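You operate a simulated robot arm through the tools that you are given. There is no shell and no other tool.

You run a simulated two-armed robot. Do the job below in one go: nothing can be reset, and whatever is moved stays where it is left.

Task
Put the teal-handled jug in the sink basin. Stack the teal film carton from the top of the mixing bench on top of the red film carton. Push the right drawer shut. Take the long dark red pad on the front of the paper table and put it away on the shelf under the steel stand. Take the black gear on the front of the paper table and put it away on the top of the service table. Take the small grey gear on the front of the paper table and put it away on the lower middle shelf of the side shelving. Lift the clear flap open. Do these in any order. Set down upright: teal-handled jug.

It is judged by the outcome, as a careful person would: the job done as asked, and still so three seconds after it is handed in. It fails if anything else is knocked over, pushed out of place, dropped, spilled or broken.

Robot
Two 6-joint arms with two-finger parallel grippers on one trunk, on a base that drives. Base frame: it is fixed to the floor where the robot stands at the start and does not move with it; the origin is under the middle of the robot, x ahead of it, y to its left, z up. Lengths are in mm, angles in degrees, forces in N, time in s.
The left shoulder is at the start at [-77, 177, 832], the right one opposite. With the tool pointing down near the work surface each hand reaches from about 100 to 740 mm from the robot's upright axis, wherever it stands, measured 20 degrees to its own side. Places, roughly: black gear (7x7x5 cm) [600, -3300, 800]; clear flap [-700, -4500, 900]; film carton [500, -250, 1000]; long dark red pad (20x6x4 cm) [500, -3100, 800]; lower middle shelf of the side shelving [-1200, 4800, 700]; right drawer [600, -2500, 900]; shelf under the steel stand [-2100, -4600, 200]; sink basin [600, -1100, 800]; small grey gear (5x5x3 cm) [500, -3300, 800]; teal-handled jug [500, 0, 1000]; top of the service table [700, 3300, 800]. Payload 1.57 kg a hand.
The TCP of each hand is the grasp point between the finger pads, 30 mm short of the fingertips. In the tool frame z runs along the fingers and y along their closing line. Largest opening 80 mm; finger width 17, thickness 12; the body of the gripper, 40 by 82 mm, starts 80 mm behind the TCP.
Orientation is told as [roll, pitch, yaw] about the base's x, y, z axes, in that order, counted from this pose: with the fingers straight down and closing along the base's y, the tool's x points along the base's -x, its y along +y and its z along -z.

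Tools
- The arms move only by the tool move_arm. It takes "left_increments", "right_increments" or both (then of equal length, played together; a hand with none holds still); each is text: rows parted by semicolons, each of 7 numbers parted by spaces: the shift along the tool's x, y, z in mm, then the turn, a rotation vector about the tool's x, y, z in degrees, then the finger opening in mm, from 0 to 80. In form: dx dy dz ax ay az jaw; .... A call has 1 to 20 rows; each row shifts and turns the commanded pose from where the row before left it, along the tool's axes as they then stand. Rows are played at 5 a second. More than 50 mm and 8.6 degrees between two rows, or a gripper value outside its range, and nothing of the call is played. A pose out of reach is approached as far as the arm can. The call stops where the force on the tool passes 40 N (or 10 N more than at its start, if that is more) or the arm is blocked; 0.2 s more then pass. Each finger travels about 72 mm/s and halts on what it meets, pressing with about 43 N; the grip force reading is that of the motor and also rises with nothing between the fingers. The clock runs only during rows and for 0.2 s after the last one: add rows that do not move to give the fingers time. The reply holds the time, the measured pose of the TCP, the force on the tool along the base axes, the opening and the grip force, in the units named above and with some noise, with the torque about the TCP (base axes, N m) and any sound that the robot's microphone picked up, and new pictures: "views" is both (left out), scene, wrist or none (wrist: the cameras of the hands that moved).
- Cameras (640 x 400 px; columns grow to the right, rows downward): "scene" is now at [38.4, -32.3, 1564]; the picture's right is [-0.38, -0.93, 0.00], its down [-0.62, 0.25, -0.74] and it looks along [0.69, -0.28, -0.67] (base axes); focal length 253 px, centre (320, 200). "left" rides on the left gripper at [72, 7, -122] in its tool frame; the picture's right is [-0.09, 1.00, 0.00], its down [-0.84, -0.08, -0.54] and it looks along [-0.54, -0.05, 0.84] (tool axes); focal length 238 px, centre (320, 200). "right" rides on the right gripper at [72, -7, -122] in its tool frame; the picture's right is [0.09, 1.00, 0.00], its down [-0.84, 0.08, -0.54] and it looks along [-0.54, 0.05, 0.84] (tool axes); focal length 238 px, centre (320, 200). There is no depth. A picture from a camera that has moved, and an enlarged one, comes with that camera's place and axes in the base frame and with its lens.
- slide_trunk(by): slides the trunk up (or, below 0, down) by that many mm; the arms and the scene camera ride with it, the base frame stays. It gives what a move gives, with no picture.
- roll_base(legs): drives the robot by 1 to 6 legs, each [ahead, left, turn to the left] in mm, mm and degrees, along the robot's own axes; the way and the turn of a leg run together, so that a leg with both is an arc; at most 1500 mm and 180 degrees a leg. The arms and the cameras ride along, it lands a little off, and it stops where it bumps. It gives what a move gives, and a new picture of the scene camera.
- turn_head(pan, tilt): turns the head with the scene camera to pan (to the left, within 143 degrees either way) and tilt (down, from -29 to 69), counted from straight ahead of the robot. It gives what a move gives, and a new picture of the scene camera.
- enlarge(camera, box): a new picture of the part [left, top, right, bottom] of that camera's present view, enlarged. No time passes.
- hand_in(): hands the job in; it is judged then, once.

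Nothing tells you exact positions but the pictures and the camera data. Unless the task says otherwise, let go and move clear before handing in.

The tools are called after "Emit:" as name(argument=value, ...) on one line, values as JSON. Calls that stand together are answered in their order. move_arm: Moves the arms, as the interface text tells. Its arguments: {"type":"object","properties":{"left_increments":{"type":"string"},"right_increments":{"type":"string"},"views":{"type":"string","enum":["both","scene","wrist","none"]}},"required":[]} The other tools are called the same way: slide_trunk (by) slides the trunk up or down; roll_base (legs) drives the base; turn_head (pan, tilt) turns the head that bears the scene camera; enlarge (camera, box) takes an enlarged picture of a part of a camera's view; hand_in () hands the job in.

At the start:

```text
t: 0.0
left_ee_pos: [462.1, -47.8, 1121.7]
left_tool_rot: [-0.1, 0.1, 0.1]
left_force: [-0.3, -0.9, 0.1]
left_torque: [0.04, 0.02, -0.03]
left_finger_gap: 79.8
left_grip_force: 0.0
right_ee_pos: [347.0, -439.3, 1208.9]
right_tool_rot: [0.0, 0.0, 0.0]
right_force: [0.5, 0.7, 0.5]
right_torque: [0.02, -0.02, 0.05]
right_finger_gap: 80.0
right_grip_force: 0.0
trunk travel left (down, up): [-275.0, 53.0]
robot x, y, heading: [0.7, 2.8, -0.1]
head pan, tilt: [-22.0, 42.3]
```

scene: 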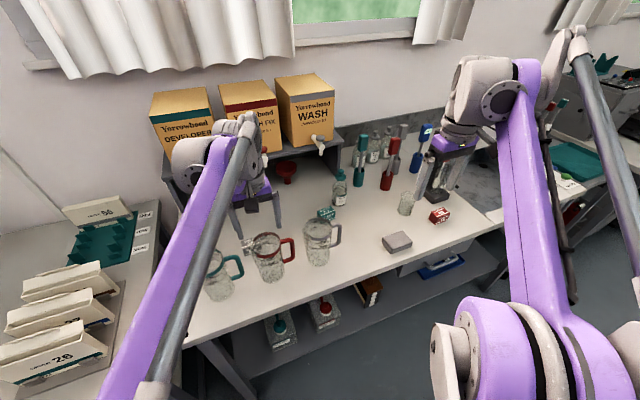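
right: 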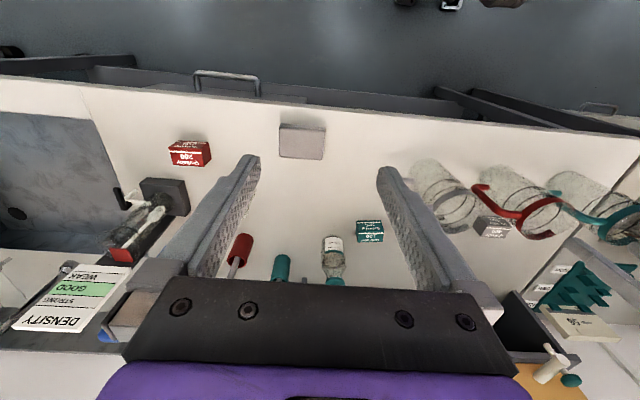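
left: 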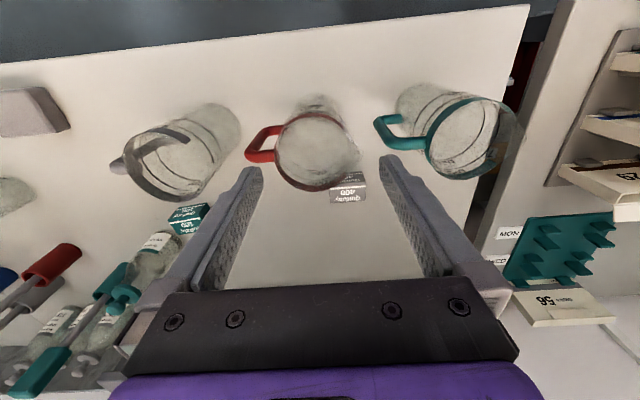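

The bench shows three jugs with the teal-handled one leftmost, a teal carton around [625, -297] and a red carton around [460, -668]. I'll zoom in on these before moving anything.

Emit:
enlarge(camera="scene", box=[180, 120, 480, 310])

Emit:
enlarge(camera="left", box=[220, 50, 540, 250])

Emit:
enlarge(camera="right", box=[100, 60, 420, 260])

```text
2.11 times, centred on (330, 215) of scene
camera zoom: at [38.4, -32.3, 1564.0], right [-0.38, -0.93, 0.0], down [-0.62, 0.25, -0.74], along [0.69, -0.28, -0.67], focal length 533 px, centre (299, 168)
```

zoom: 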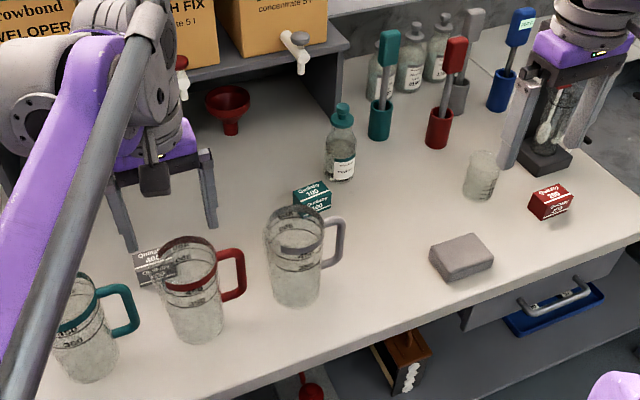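

```text
2.00 times, centred on (380, 150) of left
camera zoom: at [389.7, -40.8, 1243.0], right [0.09, 1.0, 0.0], down [0.84, -0.08, 0.54], along [0.54, -0.05, -0.84], focal length 477 px, centre (200, 300)
```

zoom: 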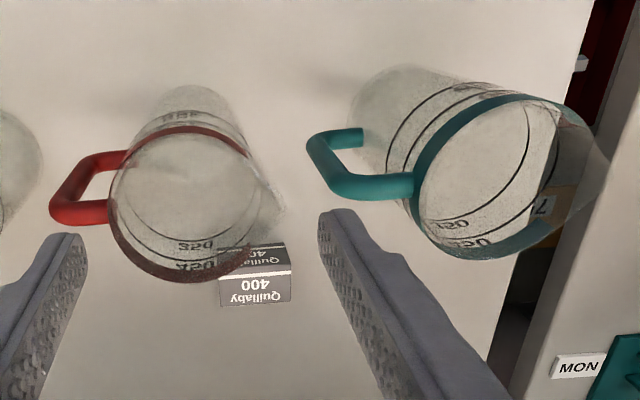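

```text
2.00 times, centred on (260, 160) of right
camera zoom: at [276.6, -446.7, 1331.1], right [-0.09, 1.0, 0.0], down [0.84, 0.08, 0.54], along [0.54, 0.05, -0.84], focal length 477 px, centre (440, 280)
```

zoom: 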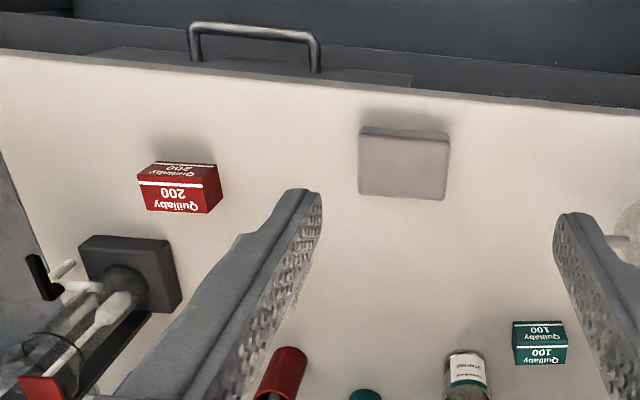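

I'll zoom further on the cartons and the jug handle to pin down positions.

Emit:
enlarge(camera="scene", box=[410, 190, 474, 230])

Emit:
enlarge(camera="right", box=[150, 130, 230, 180])

Emit:
enlarge(camera="scene", box=[290, 190, 354, 230])

Emit:
enlarge(camera="right", box=[340, 210, 404, 250])

```text
10.00 times, centred on (442, 210) of scene
camera zoom: at [38.4, -32.3, 1564.0], right [-0.38, -0.93, 0.0], down [-0.62, 0.25, -0.74], along [0.69, -0.28, -0.67], focal length 2532 px, centre (-900, 100)
```

zoom: 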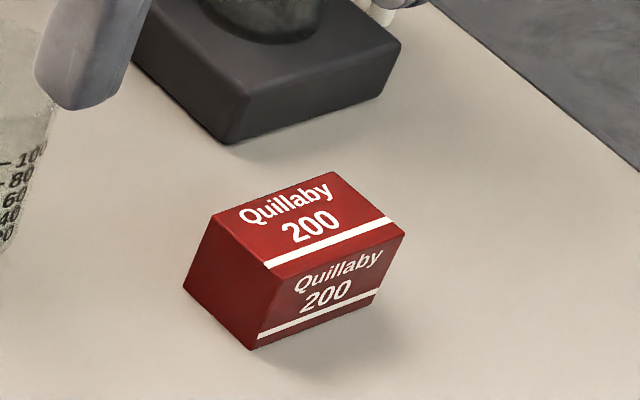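

```text
8.00 times, centred on (190, 155) of right
camera zoom: at [276.6, -446.7, 1331.1], right [-0.09, 1.0, 0.0], down [0.84, 0.08, 0.54], along [0.54, 0.05, -0.84], focal length 1907 px, centre (1360, 560)
```

zoom: 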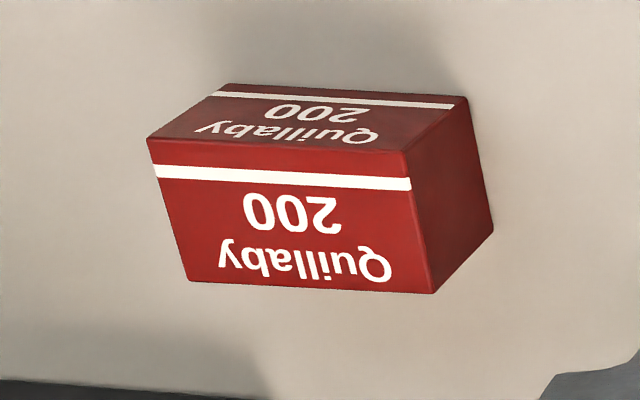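

```text
10.00 times, centred on (322, 210) of scene
camera zoom: at [38.4, -32.3, 1564.0], right [-0.38, -0.93, 0.0], down [-0.62, 0.25, -0.74], along [0.69, -0.28, -0.67], focal length 2532 px, centre (300, 100)
```

zoom: 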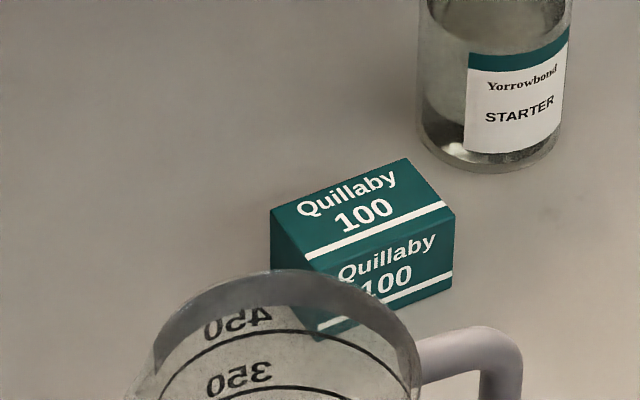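

```text
10.00 times, centred on (372, 230) of right
camera zoom: at [276.6, -446.7, 1331.1], right [-0.09, 1.0, 0.0], down [0.84, 0.08, 0.54], along [0.54, 0.05, -0.84], focal length 2384 px, centre (-200, -100)
```

zoom: 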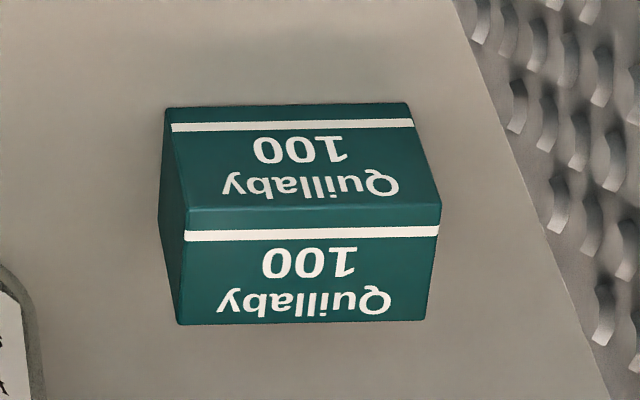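

From triangulation the bench top is at z≈882, the red carton is centred near [468, -678] with its top at 918, and the teal carton near [629, -300], turned about +6°. I'll move the right hand high over the teal carton.

Emit:
move_arm(right_increments="-40.3 19.9 0 0 0 0 80; -40.3 19.9 0 0 0 0 80; -40.3 19.9 0 0 0 0 80; -40.3 19.9 0 0 0 0 80; -40.3 19.9 0 0 0 0 80; -40.3 19.9 0 0 0 0 80; -40.3 19.9 0 0 0 0 80; 0 0 0 0 0 -6.3 80; 0 0 0 0 0 0 80")

```text
t: 2.0
left_ee_pos: [461.7, -48.0, 1120.6]
left_tool_rot: [0.0, -0.1, 0.0]
left_force: [-0.4, 0.3, -0.1]
left_torque: [0.0, 0.0, 0.02]
left_finger_gap: 80.1
left_grip_force: 0.1
right_ee_pos: [560.6, -290.8, 1156.7]
right_tool_rot: [0.0, 0.0, 6.4]
right_force: [0.0, -0.1, -0.5]
right_torque: [0.04, -0.01, 0.0]
right_finger_gap: 80.0
right_grip_force: 0.0
right hand out of reach, approached as far as the arm can: row 4, 5, 6, 7
trunk travel left (down, up): [-275.0, 53.0]
robot x, y, heading: [-0.4, -3.0, 0.0]
head pan, tilt: [-22.0, 42.3]
camera scene: at [38.4, -32.1, 1564.0], right [-0.38, -0.93, 0.0], down [-0.62, 0.25, -0.74], along [0.69, -0.28, -0.67], focal length 253 px, centre (320, 200)
camera right: at [490.8, -305.8, 1278.2], right [-0.2, 0.98, 0.0], down [0.82, 0.17, 0.54], along [0.53, 0.11, -0.84], focal length 238 px, centre (320, 200)
```

scene: 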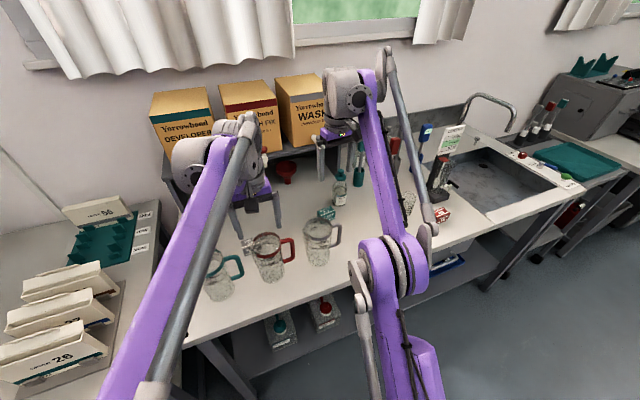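
right: 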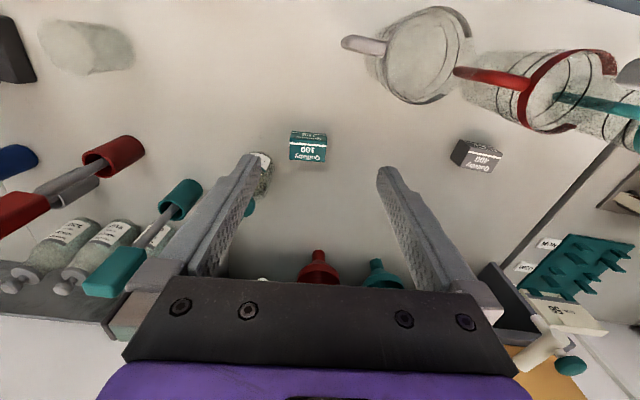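

The high target was out of reach, so the hand stopped at [561, -291, 1157]. I'll check how the commanded pose carries on by lowering a little.

Emit:
move_arm(right_increments="0 0 30 0 0 0 80; 0 0 0 0 0 0 80", views="none")

```text
t: 2.6
left_ee_pos: [463.1, -47.4, 1120.5]
left_tool_rot: [0.0, 0.0, 0.0]
left_force: [0.1, -0.5, 0.5]
left_torque: [0.01, 0.02, 0.0]
left_finger_gap: 80.0
left_grip_force: 0.1
right_ee_pos: [560.7, -290.0, 1127.4]
right_tool_rot: [0.0, 0.0, 6.3]
right_force: [0.2, -0.6, 0.7]
right_torque: [-0.02, 0.02, -0.02]
right_finger_gap: 79.9
right_grip_force: 0.1
trunk travel left (down, up): [-275.0, 53.0]
robot x, y, heading: [0.0, -0.6, 0.1]
head pan, tilt: [-22.0, 42.3]
```

Commands continue from the actual pose. I'll move forward and down toward the teal carton, stopping above it for a look.

Emit:
move_arm(right_increments="-17.3 -3.8 30 0 0 0 80; -17.3 -3.8 30 0 0 0 80; -17.3 -3.8 30 0 0 0 80; -17.3 -3.8 30 0 0 0 80; 0 0 0 0 0 0 80")

```text
t: 3.8
left_ee_pos: [460.9, -48.0, 1121.4]
left_tool_rot: [0.0, -0.1, 0.0]
left_force: [-0.4, 0.2, -0.1]
left_torque: [0.0, -0.01, -0.02]
left_finger_gap: 80.1
left_grip_force: 0.0
right_ee_pos: [630.2, -302.0, 1008.2]
right_tool_rot: [0.0, 0.0, 6.3]
right_force: [-0.1, 0.3, 0.0]
right_torque: [0.02, -0.02, 0.02]
right_finger_gap: 80.1
right_grip_force: 0.0
trunk travel left (down, up): [-275.0, 53.0]
robot x, y, heading: [-1.7, -2.4, -0.2]
head pan, tilt: [-22.0, 42.3]
camera scene: at [37.6, -32.0, 1564.0], right [-0.38, -0.93, 0.0], down [-0.62, 0.25, -0.74], along [0.69, -0.28, -0.67], focal length 253 px, centre (320, 200)
camera right: at [560.4, -316.3, 1128.7], right [-0.2, 0.98, 0.0], down [0.82, 0.17, 0.54], along [0.53, 0.11, -0.84], focal length 238 px, centre (320, 200)
```

scene: 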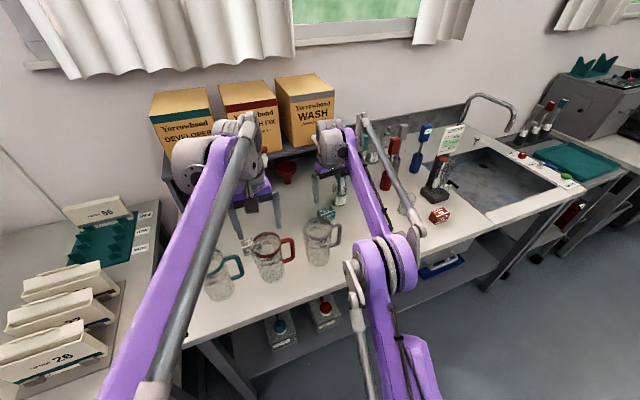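
right: 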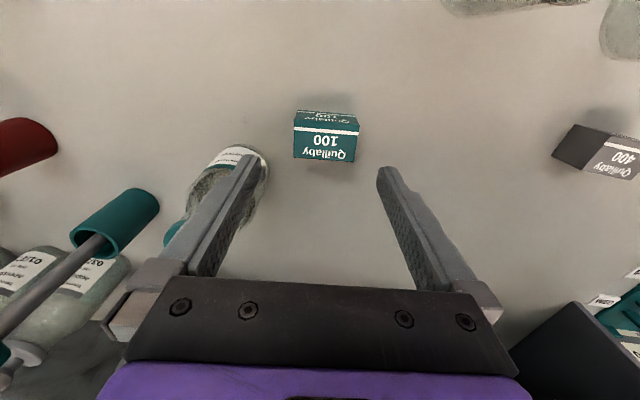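

The carton's centre reads about [634, -298]. I'll lower onto it and close the fingers.

Emit:
move_arm(right_increments="-3.4 3.2 28 0 0 0 80; 0 0 30 0 0 0 80; 0 0 29 0 0 0 80; 0 0 0 0 0 0 80; 0 0 0 0 0 0 40; 0 0 0 0 0 0 40; 0 0 0 0 0 0 40; 0 0 0 0 0 0 40", views="wrist")

```text
t: 5.6
left_ee_pos: [461.5, -48.7, 1123.0]
left_tool_rot: [0.0, 0.0, 0.0]
left_force: [-0.7, -0.1, 0.1]
left_torque: [-0.03, 0.01, 0.0]
left_finger_gap: 80.0
left_grip_force: 0.1
right_ee_pos: [634.2, -297.3, 919.0]
right_tool_rot: [0.0, 0.0, 6.4]
right_force: [0.2, -0.3, -0.8]
right_torque: [0.01, -0.03, 0.03]
right_finger_gap: 56.4
right_grip_force: 42.3
trunk travel left (down, up): [-275.0, 53.0]
robot x, y, heading: [1.1, 1.2, 0.1]
head pan, tilt: [-22.0, 42.3]
camera right: at [564.4, -312.5, 1040.3], right [-0.2, 0.98, 0.0], down [0.82, 0.17, 0.54], along [0.53, 0.11, -0.84], focal length 238 px, centre (320, 200)
```

right: 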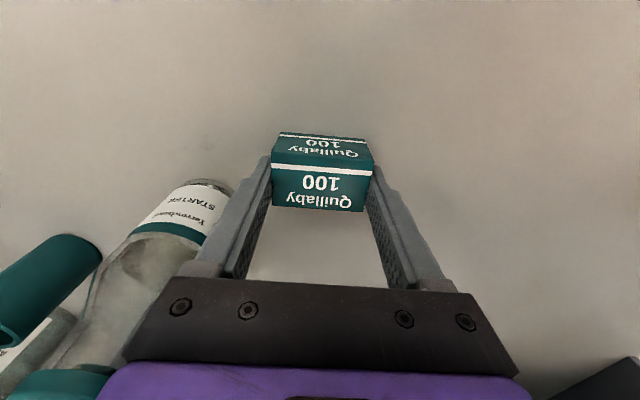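

Carton gripped (gap 56 mm). I'll lift it, swing it over the red carton, turn it to line up, and look.

Emit:
move_arm(right_increments="5 0 -45 0 0 0 40; 15 0 -48 0 0 0 40; 19 0 -45 0 0 0 40; 18.6 -40 0 0 0 0 40; 18.6 -40 0 0 0 0 40; 18.6 -40 0 0 0 0 40; 18.6 -40 0 0 0 0 40; 18.6 -40 0 0 0 0 40; 18.6 -40 0 0 0 0 40; 18.6 -40 0 0 0 0 40; 18.6 -40 0 0 0 0 40; 18.6 -40 0 0 0 0 40; 0 0 0 0 0 7.2 40; 0 0 0 0 0 0 40")

```text
refused: row 2 steps farther than a row can; nothing moved
```

Emit:
move_arm(right_increments="5 0 -45 0 0 0 40; 15 0 -45 0 0 0 40; 19 0 -45 0 0 0 40; 18.6 -40 0 0 0 0 40; 18.6 -40 0 0 0 0 40; 18.6 -40 0 0 0 0 40; 18.6 -40 0 0 0 0 40; 18.6 -40 0 0 0 0 40; 18.6 -40 0 0 0 0 40; 18.6 -40 0 0 0 0 40; 18.6 -40 0 0 0 0 40; 18.6 -40 0 0 0 0 40; 0 0 0 0 0 7.2 40; 0 0 0 0 0 0 40")

```text
t: 8.6
left_ee_pos: [462.6, -49.1, 1122.9]
left_tool_rot: [0.1, 0.0, 0.1]
left_force: [0.3, 0.3, 0.0]
left_torque: [-0.02, -0.01, -0.03]
left_finger_gap: 80.0
left_grip_force: 0.0
right_ee_pos: [455.5, -650.8, 1043.5]
right_tool_rot: [0.0, -0.1, -1.0]
right_force: [0.3, -0.1, -0.4]
right_torque: [0.0, -0.01, -0.01]
right_finger_gap: 39.9
right_grip_force: 0.0
right hand out of reach, approached as far as the arm can: row 11, 12
trunk travel left (down, up): [-275.0, 53.0]
robot x, y, heading: [0.0, 0.1, 0.3]
head pan, tilt: [-22.0, 42.3]
camera scene: at [38.2, -32.4, 1564.0], right [-0.38, -0.93, 0.0], down [-0.62, 0.25, -0.74], along [0.69, -0.28, -0.67], focal length 253 px, centre (320, 200)
camera right: at [384.8, -657.8, 1164.1], right [-0.08, 1.0, 0.0], down [0.84, 0.06, 0.54], along [0.54, 0.04, -0.84], focal length 238 px, centre (320, 200)
```

scene: 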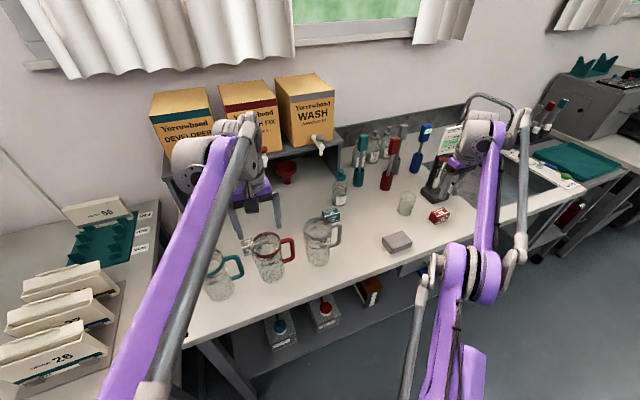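
right: 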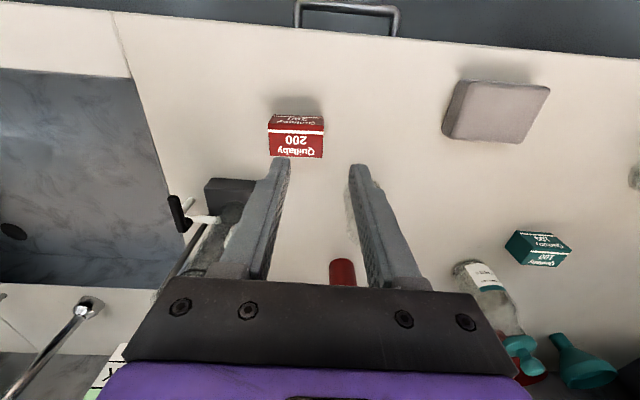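

The carton slipped out during the lift and sits near its old spot. I'll zoom in to check its state and the new pose.

Emit:
enlarge(camera="scene", box=[290, 180, 370, 230])

Emit:
enlarge(camera="right", box=[460, 190, 620, 290])

Emit:
enlarge(camera="right", box=[240, 90, 400, 190])

```text
8.00 times, centred on (330, 205) of scene
camera zoom: at [38.2, -32.4, 1564.0], right [-0.38, -0.93, 0.0], down [-0.62, 0.25, -0.74], along [0.69, -0.28, -0.67], focal length 2026 px, centre (240, 160)
```

zoom: 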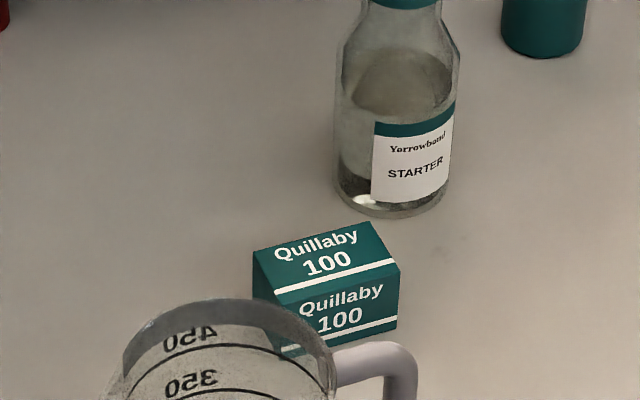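

```text
4.00 times, centred on (540, 240) of right
camera zoom: at [384.8, -657.8, 1164.1], right [-0.08, 1.0, 0.0], down [0.84, 0.06, 0.54], along [0.54, 0.04, -0.84], focal length 953 px, centre (-560, 40)
```

zoom: 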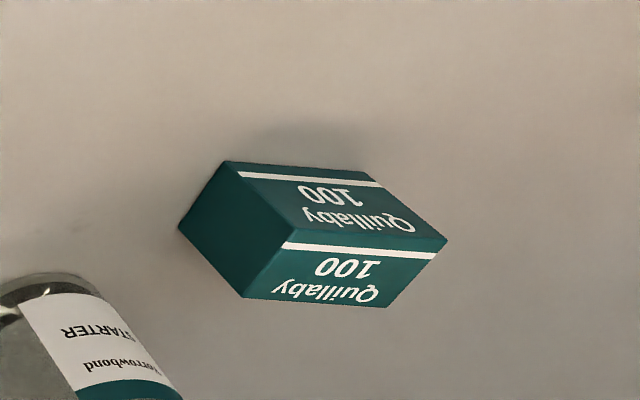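

```text
4.00 times, centred on (320, 140) of right
camera zoom: at [384.8, -657.8, 1164.1], right [-0.08, 1.0, 0.0], down [0.84, 0.06, 0.54], along [0.54, 0.04, -0.84], focal length 953 px, centre (320, 440)
```

zoom: 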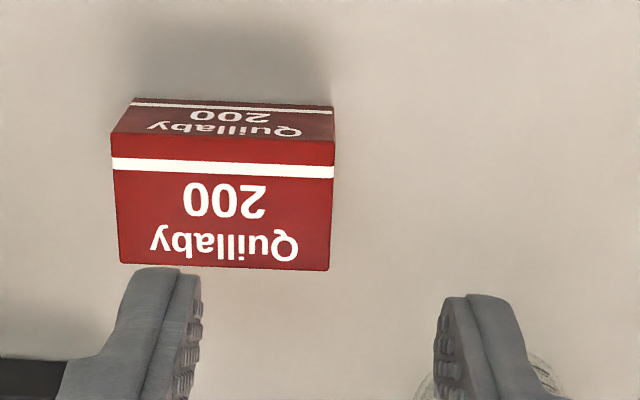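

The carton is still upright at about [616, -310], now turned -1°. I'll go back over it to re-grip.

Emit:
move_arm(right_increments="-17.2 38.1 0 0 0 0 80; -17.2 38.1 0 0 0 0 80; -17.2 38.1 0 0 0 0 80; -17.2 38.1 0 0 0 0 80; -17.2 38.1 0 0 0 0 80; -17.2 38.1 0 0 0 0 80; -17.2 38.1 0 0 0 0 80; -17.2 38.1 0 0 0 0 80; -17.2 38.1 0 0 0 0 80; 0 0 0 0 0 0 80", views="wrist")

```text
t: 10.8
left_ee_pos: [461.4, -48.3, 1122.0]
left_tool_rot: [0.0, 0.1, 0.0]
left_force: [0.6, 0.0, -0.5]
left_torque: [0.0, -0.03, 0.0]
left_finger_gap: 79.7
left_grip_force: 0.0
right_ee_pos: [616.7, -309.8, 1041.1]
right_tool_rot: [0.0, 0.0, -1.0]
right_force: [0.6, -0.5, 0.2]
right_torque: [0.0, -0.04, 0.0]
right_finger_gap: 79.9
right_grip_force: 0.2
trunk travel left (down, up): [-275.0, 53.0]
robot x, y, heading: [0.8, -2.0, 0.2]
head pan, tilt: [-22.0, 42.3]
camera right: at [545.8, -316.4, 1163.1], right [-0.08, 1.0, 0.0], down [0.84, 0.06, 0.54], along [0.54, 0.04, -0.84], focal length 238 px, centre (320, 200)
```

right: 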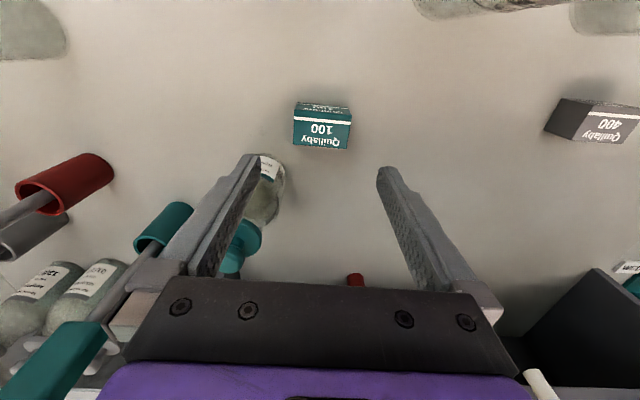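

I'll descend, taking a slightly deeper grip, then close fully and lift slowly by a little to test the hold.

Emit:
move_arm(right_increments="-3 1 32 0 0 0 80; 0 0 32 0 0 0 80; 0 0 32 0 0 0 80; 0 0 20 0 0 0 80; 0 0 10 0 0 0 80; 0 0 0 0 0 0 80; 0 0 0 0 0 0 0; 0 0 0 0 0 0 0; 0 0 0 0 0 0 0; 0 0 0 0 0 0 0; 0 0 0 0 0 0 0", views="wrist")

Emit:
move_arm(right_increments="0 0 -3 0 0 0 0; 0 0 -6 0 0 0 0; 0 0 -8 0 0 0 0; 0 0 0 0 0 0 0; 0 0 0 0 0 0 0", views="wrist")

```text
t: 13.2
left_ee_pos: [461.0, -47.3, 1122.5]
left_tool_rot: [0.0, 0.0, -0.2]
left_force: [-0.3, 0.3, 0.3]
left_torque: [0.03, 0.02, -0.01]
left_finger_gap: 80.2
left_grip_force: 0.1
right_ee_pos: [618.7, -308.4, 917.4]
right_tool_rot: [-0.1, 0.1, -0.9]
right_force: [0.2, 0.9, -0.8]
right_torque: [0.01, -0.02, 0.0]
right_finger_gap: 56.7
right_grip_force: 42.9
trunk travel left (down, up): [-275.0, 53.0]
robot x, y, heading: [-2.1, -2.7, -0.0]
head pan, tilt: [-22.0, 42.3]
camera right: at [547.8, -315.1, 1038.5], right [-0.08, 1.0, 0.0], down [0.84, 0.06, 0.54], along [0.54, 0.04, -0.84], focal length 238 px, centre (320, 200)
```

right: 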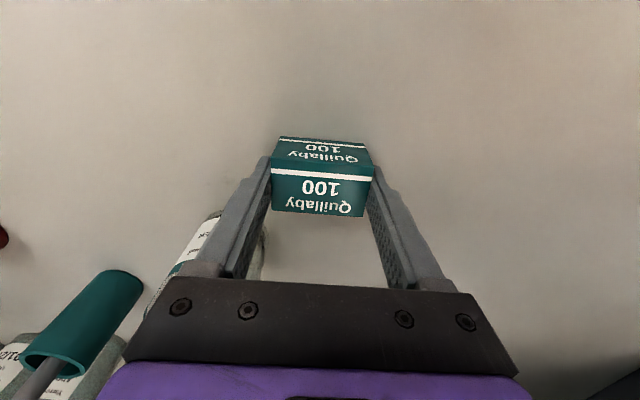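

```text
t: 14.4
left_ee_pos: [462.2, -47.7, 1121.5]
left_tool_rot: [-0.1, 0.0, 0.0]
left_force: [-0.3, -0.5, 0.0]
left_torque: [0.0, -0.01, 0.05]
left_finger_gap: 80.2
left_grip_force: 0.0
right_ee_pos: [618.1, -308.8, 934.6]
right_tool_rot: [0.0, 0.0, -0.9]
right_force: [-0.3, -0.2, -0.1]
right_torque: [0.03, -0.03, 0.01]
right_finger_gap: 56.5
right_grip_force: 43.1
trunk travel left (down, up): [-275.0, 53.0]
robot x, y, heading: [3.0, -2.3, 0.0]
head pan, tilt: [-22.0, 42.3]
camera right: at [547.7, -315.5, 1056.1], right [-0.08, 1.0, 0.0], down [0.84, 0.06, 0.54], along [0.54, 0.04, -0.84], focal length 238 px, centre (320, 200)
```

right: 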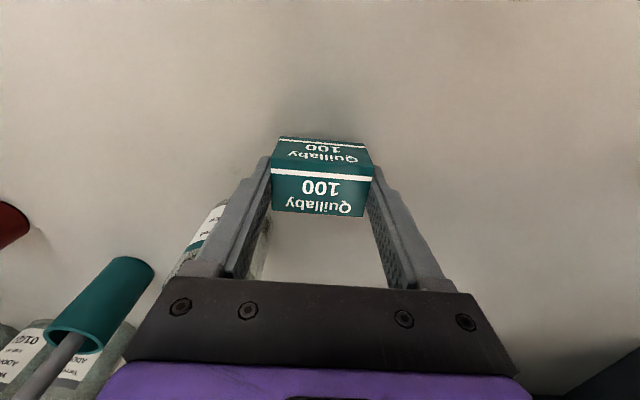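

It's held this time (gap 56.5, 43 N). I'll lift slowly, then travel in small steps.

Emit:
move_arm(right_increments="0 0 -10 0 0 0 0; 0 0 -14 0 0 0 0; 0 0 -14 0 0 0 0; 0 0 -14 0 0 0 0; 0 0 -14 0 0 0 0; 0 0 -14 0 0 0 0; 0 0 -14 0 0 0 0; 0 0 -14 0 0 0 0; 3 -5 0 0 0 0 0; 6 -11 0 0 0 0 0; 9.5 -17 0 0 0 0 0; 9.5 -17 0 0 0 0 0; 9.5 -17 0 0 0 0 0; 9.5 -17 0 0 0 0 0; 9.5 -17 0 0 0 0 0; 0 0 0 0 0 0 0", views="wrist")

```text
t: 17.8
left_ee_pos: [462.1, -47.4, 1121.8]
left_tool_rot: [0.0, 0.0, 0.0]
left_force: [0.9, -0.6, 0.1]
left_torque: [-0.03, 0.0, -0.02]
left_finger_gap: 79.9
left_grip_force: 0.1
right_ee_pos: [560.6, -409.9, 1043.8]
right_tool_rot: [0.1, 0.1, -0.9]
right_force: [0.4, -0.9, -0.2]
right_torque: [-0.01, -0.01, -0.03]
right_finger_gap: 56.7
right_grip_force: 42.3
trunk travel left (down, up): [-275.0, 53.0]
robot x, y, heading: [1.1, 1.0, 0.2]
head pan, tilt: [-22.0, 42.3]
camera right: at [489.6, -415.0, 1164.7], right [-0.08, 1.0, 0.0], down [0.84, 0.06, 0.54], along [0.54, 0.04, -0.84], focal length 238 px, centre (320, 200)
```

right: 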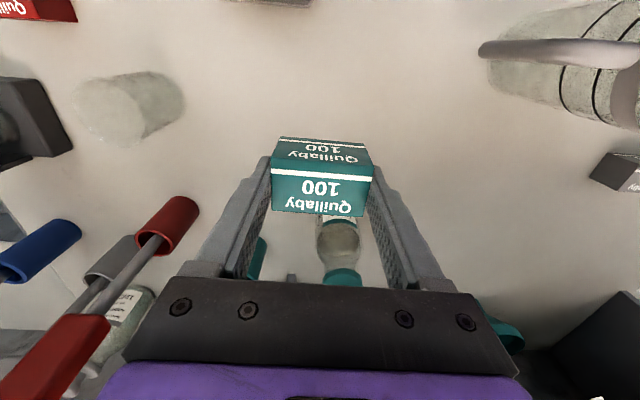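

Still held. I'll continue toward the red carton and descend partway.

Emit:
move_arm(right_increments="8.3 -17.7 0 0 0 0 0; 8.3 -17.7 0 0 0 0 0; 8.3 -17.7 0 0 0 0 0; 8.3 -17.7 0 0 0 0 0; 8.3 -17.7 0 0 0 0 0; 8.3 -17.7 0 0 0 0 0; 8.3 -17.7 0 0 0 0 0; 8.3 -17.7 0 0 0 0 0; 8.3 -17.7 0 0 0 0 0; 8.3 -17.7 0 0 0 0 0; 8.3 -17.7 0 0 0 0 0; 8.3 -17.7 0 0 0 0 0; 0 0 12 0 0 0 0; -1 -5 14 0 0 0 0; -2 -12 14 0 0 0 0; -2 -12 14 0 0 0 0; -2 -12 14 0 0 0 0; -3 -12 2 0 0 0 0; 0 0 0 0 0 0 0")

```text
t: 21.8
left_ee_pos: [461.2, -48.0, 1121.9]
left_tool_rot: [0.0, 0.0, 0.0]
left_force: [0.4, 0.9, -0.3]
left_torque: [0.01, -0.02, 0.03]
left_finger_gap: 79.8
left_grip_force: 0.1
right_ee_pos: [467.3, -672.9, 974.8]
right_tool_rot: [0.0, -0.1, -0.9]
right_force: [0.3, -0.3, -1.1]
right_torque: [-0.02, -0.01, 0.01]
right_finger_gap: 56.7
right_grip_force: 43.2
trunk travel left (down, up): [-275.0, 53.0]
robot x, y, heading: [1.9, 0.1, -0.3]
head pan, tilt: [-22.0, 42.3]
camera scene: at [38.2, -31.9, 1564.0], right [-0.38, -0.93, 0.0], down [-0.62, 0.25, -0.74], along [0.69, -0.28, -0.67], focal length 253 px, centre (320, 200)
camera right: at [396.5, -678.9, 1095.8], right [-0.08, 1.0, 0.0], down [0.84, 0.06, 0.54], along [0.54, 0.04, -0.84], focal length 238 px, centre (320, 200)
```

scene: 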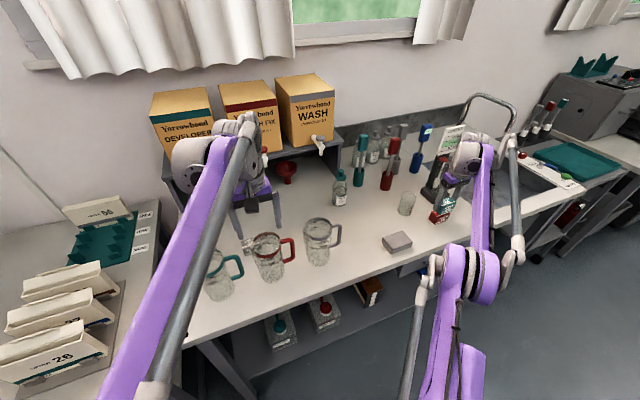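
right: 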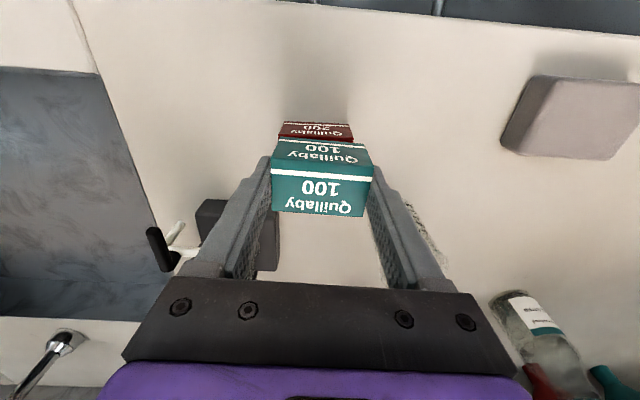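

The teal carton is nearly over the red one. I'll zoom in to check alignment before lowering.

Emit:
enlarge(camera="scene", box=[410, 180, 474, 230])

Emit:
enlarge(camera="right", box=[250, 110, 390, 230])

```text
8.00 times, centred on (442, 205) of scene
camera zoom: at [38.2, -31.9, 1564.0], right [-0.38, -0.93, 0.0], down [-0.62, 0.25, -0.74], along [0.69, -0.28, -0.67], focal length 2026 px, centre (-656, 160)
```

zoom: 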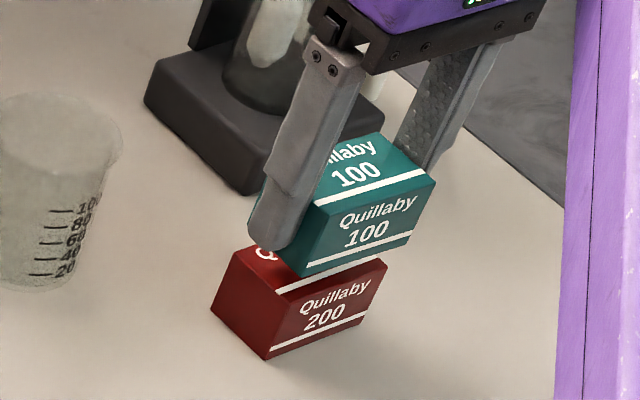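

```text
3.33 times, centred on (320, 170) of right
camera zoom: at [396.5, -678.9, 1095.8], right [-0.08, 1.0, 0.0], down [0.84, 0.06, 0.54], along [0.54, 0.04, -0.84], focal length 794 px, centre (320, 300)
```

zoom: 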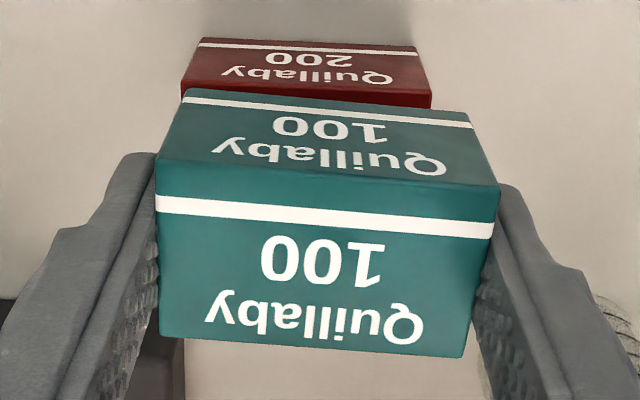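

The teal carton needs about +5° of yaw and a shift of a few mm to match the red one. I'll correct and lower almost to contact.

Emit:
move_arm(right_increments="0 0 0 0 0 -2.5 0; 0 0 0 0 0 -2.5 0; -3.6 -2.4 0 0 0 0 0; 0 0 6 0 0 0 0; 0 0 6 0 0 0 0; 0 0 4 0 0 0 0; 0 0 0 0 0 0 0")

Emit:
enlarge(camera="right", box=[250, 110, 390, 230])

Emit:
enlarge(camera="scene", box=[410, 180, 474, 230])

```text
t: 23.4
left_ee_pos: [461.7, -47.5, 1121.9]
left_tool_rot: [0.0, 0.0, 0.0]
left_force: [0.4, -0.5, -0.3]
left_torque: [0.0, -0.03, -0.01]
left_finger_gap: 80.5
left_grip_force: 0.1
right_ee_pos: [471.0, -674.9, 957.5]
right_tool_rot: [0.0, -0.1, 4.1]
right_force: [-0.5, -0.4, 0.2]
right_torque: [-0.01, 0.02, -0.02]
right_finger_gap: 56.5
right_grip_force: 43.0
trunk travel left (down, up): [-275.0, 53.0]
robot x, y, heading: [0.2, -2.8, -0.1]
head pan, tilt: [-22.0, 42.3]
camera scene: at [38.4, -32.3, 1564.0], right [-0.38, -0.93, 0.0], down [-0.62, 0.25, -0.74], along [0.69, -0.28, -0.67], focal length 253 px, centre (320, 200)
camera right: at [400.6, -688.5, 1078.9], right [-0.16, 0.99, 0.0], down [0.83, 0.14, 0.54], along [0.53, 0.09, -0.84], focal length 238 px, centre (320, 200)
```

scene: 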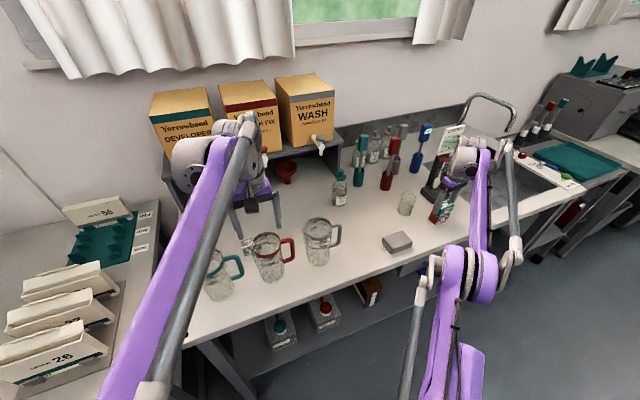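
right: 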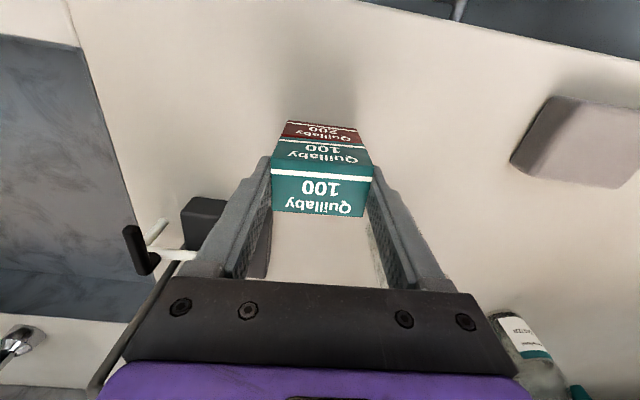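

```text
3.33 times, centred on (320, 170) of right
camera zoom: at [400.6, -688.5, 1078.9], right [-0.16, 0.99, 0.0], down [0.83, 0.14, 0.54], along [0.53, 0.09, -0.84], focal length 794 px, centre (320, 300)
```

zoom: 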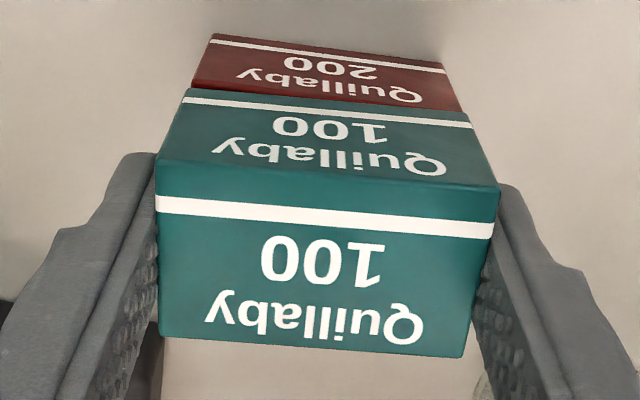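

```text
8.00 times, centred on (442, 205) of scene
camera zoom: at [38.4, -32.3, 1564.0], right [-0.38, -0.93, 0.0], down [-0.62, 0.25, -0.74], along [0.69, -0.28, -0.67], focal length 2026 px, centre (-656, 160)
```

zoom: 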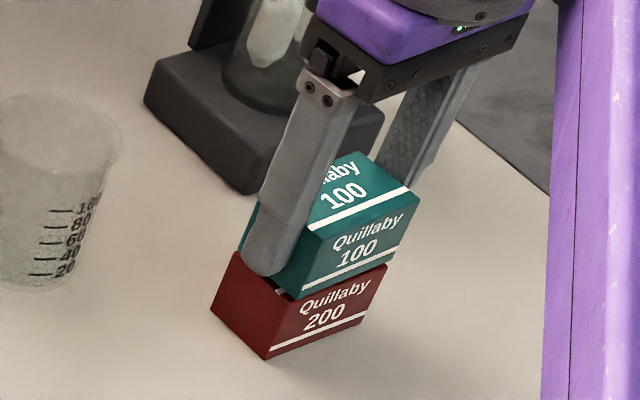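

Well aligned. I'll lower the last few mm gently and check for contact.

Emit:
move_arm(right_increments="0 0 2 0 0 0 0; 0 0 1 0 0 0 0; 0 0 0 0 0 0 0", views="none")

Emit:
enlarge(camera="scene", box=[410, 180, 474, 230])

```text
t: 24.2
left_ee_pos: [462.1, -48.5, 1121.7]
left_tool_rot: [0.1, 0.0, 0.0]
left_force: [-0.2, -0.8, 0.1]
left_torque: [0.03, 0.01, -0.03]
left_finger_gap: 80.1
left_grip_force: 0.0
right_ee_pos: [471.2, -675.6, 954.9]
right_tool_rot: [0.0, -0.1, 4.1]
right_force: [0.5, -1.1, 3.5]
right_torque: [-0.02, -0.01, 0.02]
right_finger_gap: 56.3
right_grip_force: 42.4
trunk travel left (down, up): [-275.0, 53.0]
robot x, y, heading: [-0.1, -1.0, -0.1]
head pan, tilt: [-22.0, 42.3]
```

```text
8.00 times, centred on (442, 205) of scene
camera zoom: at [38.2, -32.1, 1564.0], right [-0.38, -0.93, 0.0], down [-0.62, 0.25, -0.74], along [0.69, -0.28, -0.67], focal length 2026 px, centre (-656, 160)
```

zoom: 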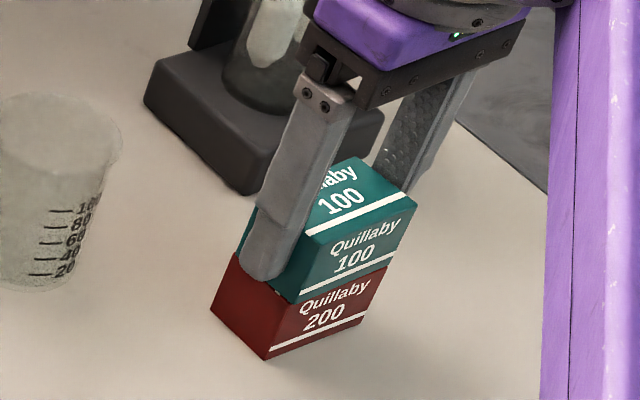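

Contact (3.5 N up). I'll open the fingers and rise straight up.

Emit:
move_arm(right_increments="0 0 0 0 0 0 62; 0 0 0 0 0 0 70; 0 0 0 0 0 0 80; 0 0 0 0 0 0 80; 0 0 -15 0 0 0 80; 0 0 -25 0 0 0 80; 20 20 -30 0 0 0 80; 20 20 -30 0 0 0 80; 0 0 0 0 0 0 80")

Emit:
enlarge(camera="scene", box=[410, 180, 474, 230])

```text
t: 26.2
left_ee_pos: [462.9, -47.2, 1122.6]
left_tool_rot: [0.0, 0.1, 0.0]
left_force: [-0.6, -0.1, 0.4]
left_torque: [-0.01, -0.04, 0.0]
left_finger_gap: 79.9
left_grip_force: 0.2
right_ee_pos: [423.6, -632.2, 1048.9]
right_tool_rot: [-0.1, 0.0, 4.2]
right_force: [-0.1, 0.4, 0.3]
right_torque: [0.0, -0.01, -0.03]
right_finger_gap: 80.2
right_grip_force: 0.1
right hand out of reach, approached as far as the arm can: row 6
trunk travel left (down, up): [-275.0, 53.0]
robot x, y, heading: [4.8, 1.7, -0.0]
head pan, tilt: [-22.0, 42.3]
camera scene: at [38.7, -32.7, 1564.0], right [-0.38, -0.93, 0.0], down [-0.62, 0.25, -0.74], along [0.69, -0.28, -0.67], focal length 253 px, centre (320, 200)
camera right: at [354.9, -645.1, 1172.5], right [-0.16, 0.99, 0.0], down [0.83, 0.14, 0.54], along [0.53, 0.09, -0.84], focal length 238 px, centre (320, 200)
```

scene: 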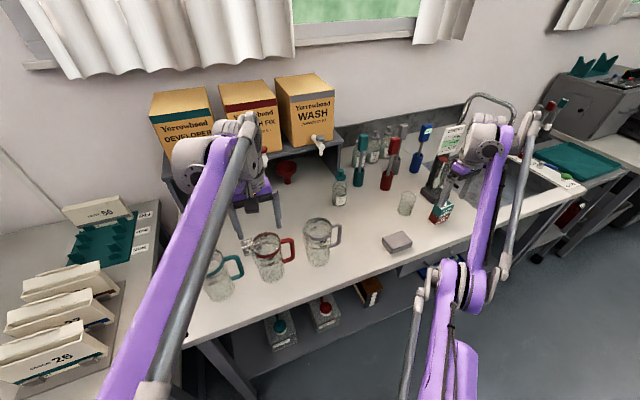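
right: 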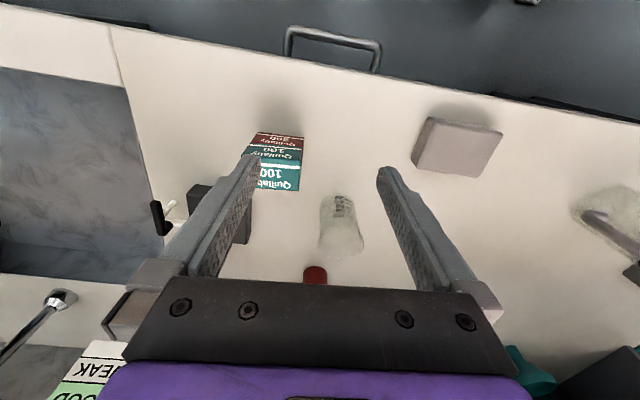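

```text
8.00 times, centred on (442, 205) of scene
camera zoom: at [38.7, -32.7, 1564.0], right [-0.38, -0.93, 0.0], down [-0.62, 0.25, -0.74], along [0.69, -0.28, -0.67], focal length 2026 px, centre (-656, 160)
```

zoom: 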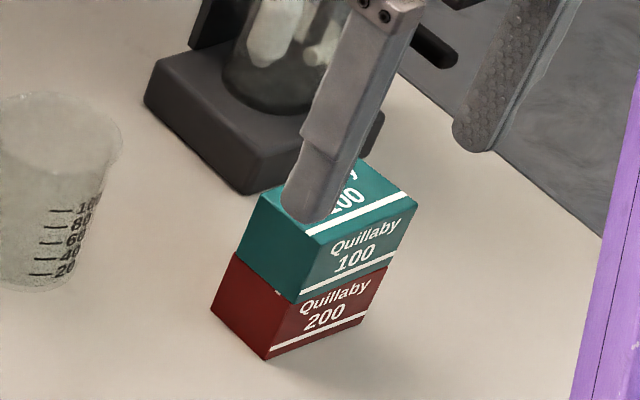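

The stack sits well. Now I'll look right at the sink and further surroundings before taking the jug.

Emit:
turn_head(pan=-60, tilt=30)

Emit:
turn_head(pan=10, tilt=50)

```text
t: 27.2
left_ee_pos: [462.5, -48.1, 1120.9]
left_tool_rot: [0.0, -0.1, 0.0]
left_force: [-0.6, 0.1, 0.3]
left_torque: [-0.01, -0.02, -0.05]
left_finger_gap: 80.1
left_grip_force: 0.0
right_ee_pos: [425.4, -632.1, 1050.0]
right_tool_rot: [0.0, 0.0, 4.1]
right_force: [-0.3, 0.7, 0.0]
right_torque: [-0.01, 0.01, 0.02]
right_finger_gap: 79.9
right_grip_force: 0.1
trunk travel left (down, up): [-275.0, 53.0]
robot x, y, heading: [0.9, 0.3, 0.3]
head pan, tilt: [-60.0, 30.0]
camera scene: at [6.3, -79.3, 1582.7], right [-0.87, -0.5, 0.0], down [-0.25, 0.43, -0.87], along [0.43, -0.75, -0.5], focal length 253 px, centre (320, 200)
```

scene: 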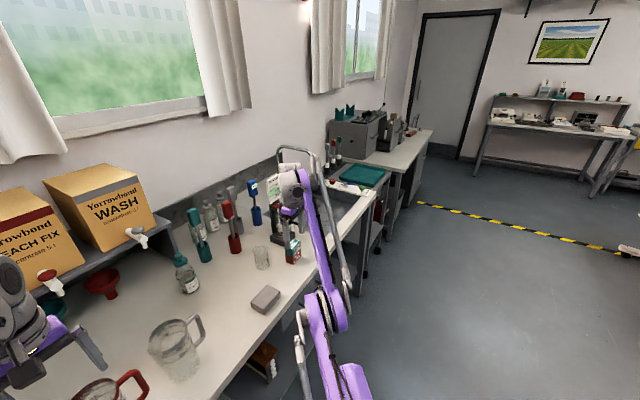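

```text
t: 28.6
left_ee_pos: [460.9, -48.0, 1121.7]
left_tool_rot: [0.0, 0.0, 0.0]
left_force: [-0.8, 0.6, -0.2]
left_torque: [0.05, -0.03, 0.0]
left_finger_gap: 80.0
left_grip_force: 0.2
right_ee_pos: [425.0, -632.3, 1051.6]
right_tool_rot: [0.0, 0.0, 4.1]
right_force: [-0.5, -0.1, -0.3]
right_torque: [0.01, -0.02, -0.04]
right_finger_gap: 80.0
right_grip_force: 0.0
trunk travel left (down, up): [-275.0, 53.0]
robot x, y, heading: [1.6, 0.8, 0.0]
head pan, tilt: [10.0, 50.0]
camera scene: at [36.9, 12.3, 1553.2], right [0.17, -0.98, 0.0], down [-0.75, -0.13, -0.64], along [0.63, 0.11, -0.77], focal length 253 px, centre (320, 200)
```

scene: 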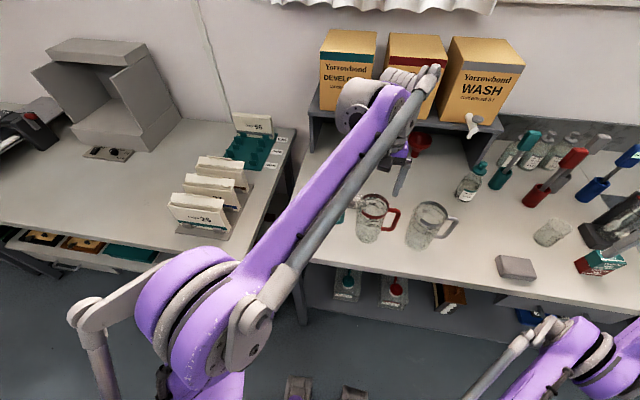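

Right arm goes back to a safe high pose while the left hand moves over the teal handle, around [478, 22], and turns to close across the handle.

Emit:
move_arm(left_increments="-8 35 0 0 0 0 80; -8 35 0 0 0 0 80; 0 0 0 0 0 -8.2 80; 0 0 0 0 0 -8.2 80; 0 0 0 0 0 -8.2 80; 0 0 0 0 0 -8.2 80; 0 0 0 0 0 -8.2 80; 0 0 0 0 0 -8.2 80; 0 0 0 0 0 -8.2 80; 0 0 0 0 0 -8.2 80; 0 0 0 0 0 -8.2 80; 0 0 0 0 0 -8.2 80; 0 0 0 0 0 -8 80; 0 0 0 0 0 0 80", right_increments="10.7 33 -26.3 0 0 0 80; 10.7 33 -26.3 0 0 0 80; 10.7 33 -26.3 0 0 0 80; 10.7 33 -26.3 0 0 0 80; 10.7 33 -26.3 0 0 0 80; 10.7 33 -26.3 0 0 0 80; 0 0 0 0 0 0 80; 0 0 0 0 0 0 80; 0 0 0 0 0 0 80; 0 0 0 0 0 0 80; 0 0 0 0 0 0 80; 0 0 0 0 0 0 80; 0 0 0 0 0 0 80; 0 0 0 0 0 0 80")

```text
t: 31.6
left_ee_pos: [477.3, 21.4, 1121.8]
left_tool_rot: [0.0, 0.1, 90.0]
left_force: [-0.3, 0.6, 0.1]
left_torque: [0.0, 0.01, -0.01]
left_finger_gap: 79.8
left_grip_force: 0.0
right_ee_pos: [396.9, -484.4, 1240.2]
right_tool_rot: [0.0, 0.0, 4.1]
right_force: [-1.1, -0.1, -1.0]
right_torque: [-0.01, 0.02, 0.01]
right_finger_gap: 80.1
right_grip_force: 0.1
right hand out of reach, approached as far as the arm can: row 2, 3, 4, 5, 6
trunk travel left (down, up): [-275.0, 53.0]
robot x, y, heading: [-1.0, 1.6, 0.0]
head pan, tilt: [10.0, 50.0]
camera scene: at [36.9, 12.4, 1553.2], right [0.17, -0.98, 0.0], down [-0.75, -0.13, -0.64], along [0.63, 0.11, -0.77], focal length 253 px, centre (320, 200)
camera right: at [326.2, -496.2, 1360.2], right [-0.16, 0.99, 0.0], down [0.83, 0.14, 0.54], along [0.53, 0.09, -0.84], focal length 238 px, centre (320, 200)
camera left: at [470.7, -49.3, 1242.6], right [-1.0, 0.09, 0.0], down [0.08, 0.84, 0.54], along [0.05, 0.54, -0.84], focal length 238 px, centre (320, 200)
```

scene: 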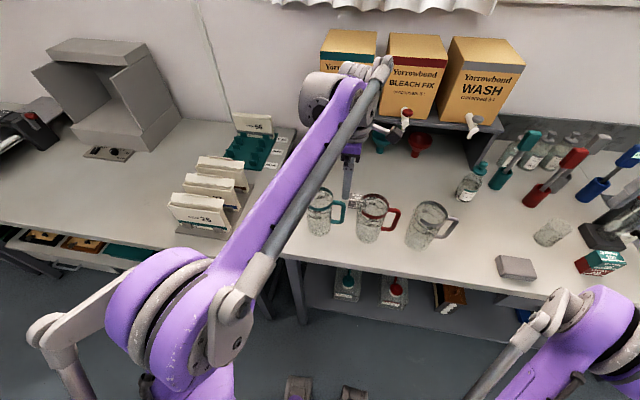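
right: 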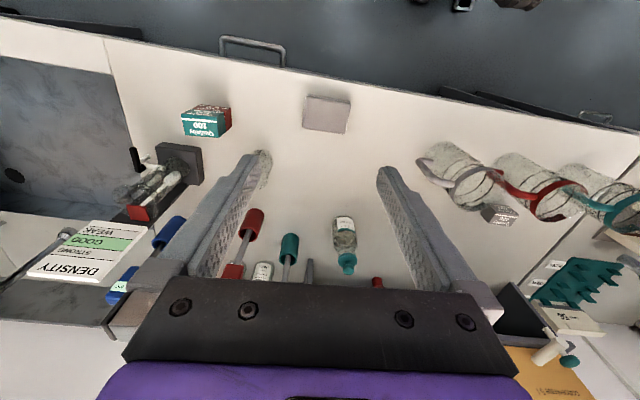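
left: 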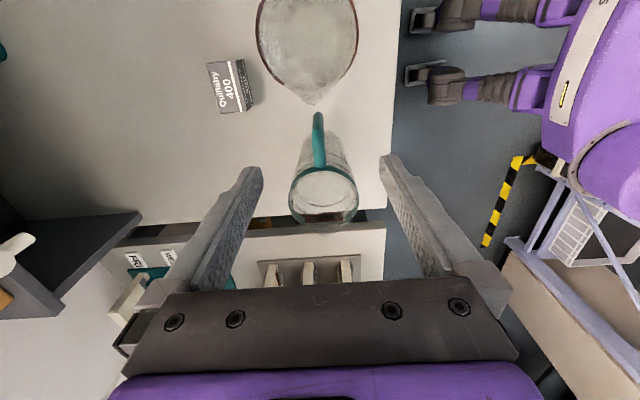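

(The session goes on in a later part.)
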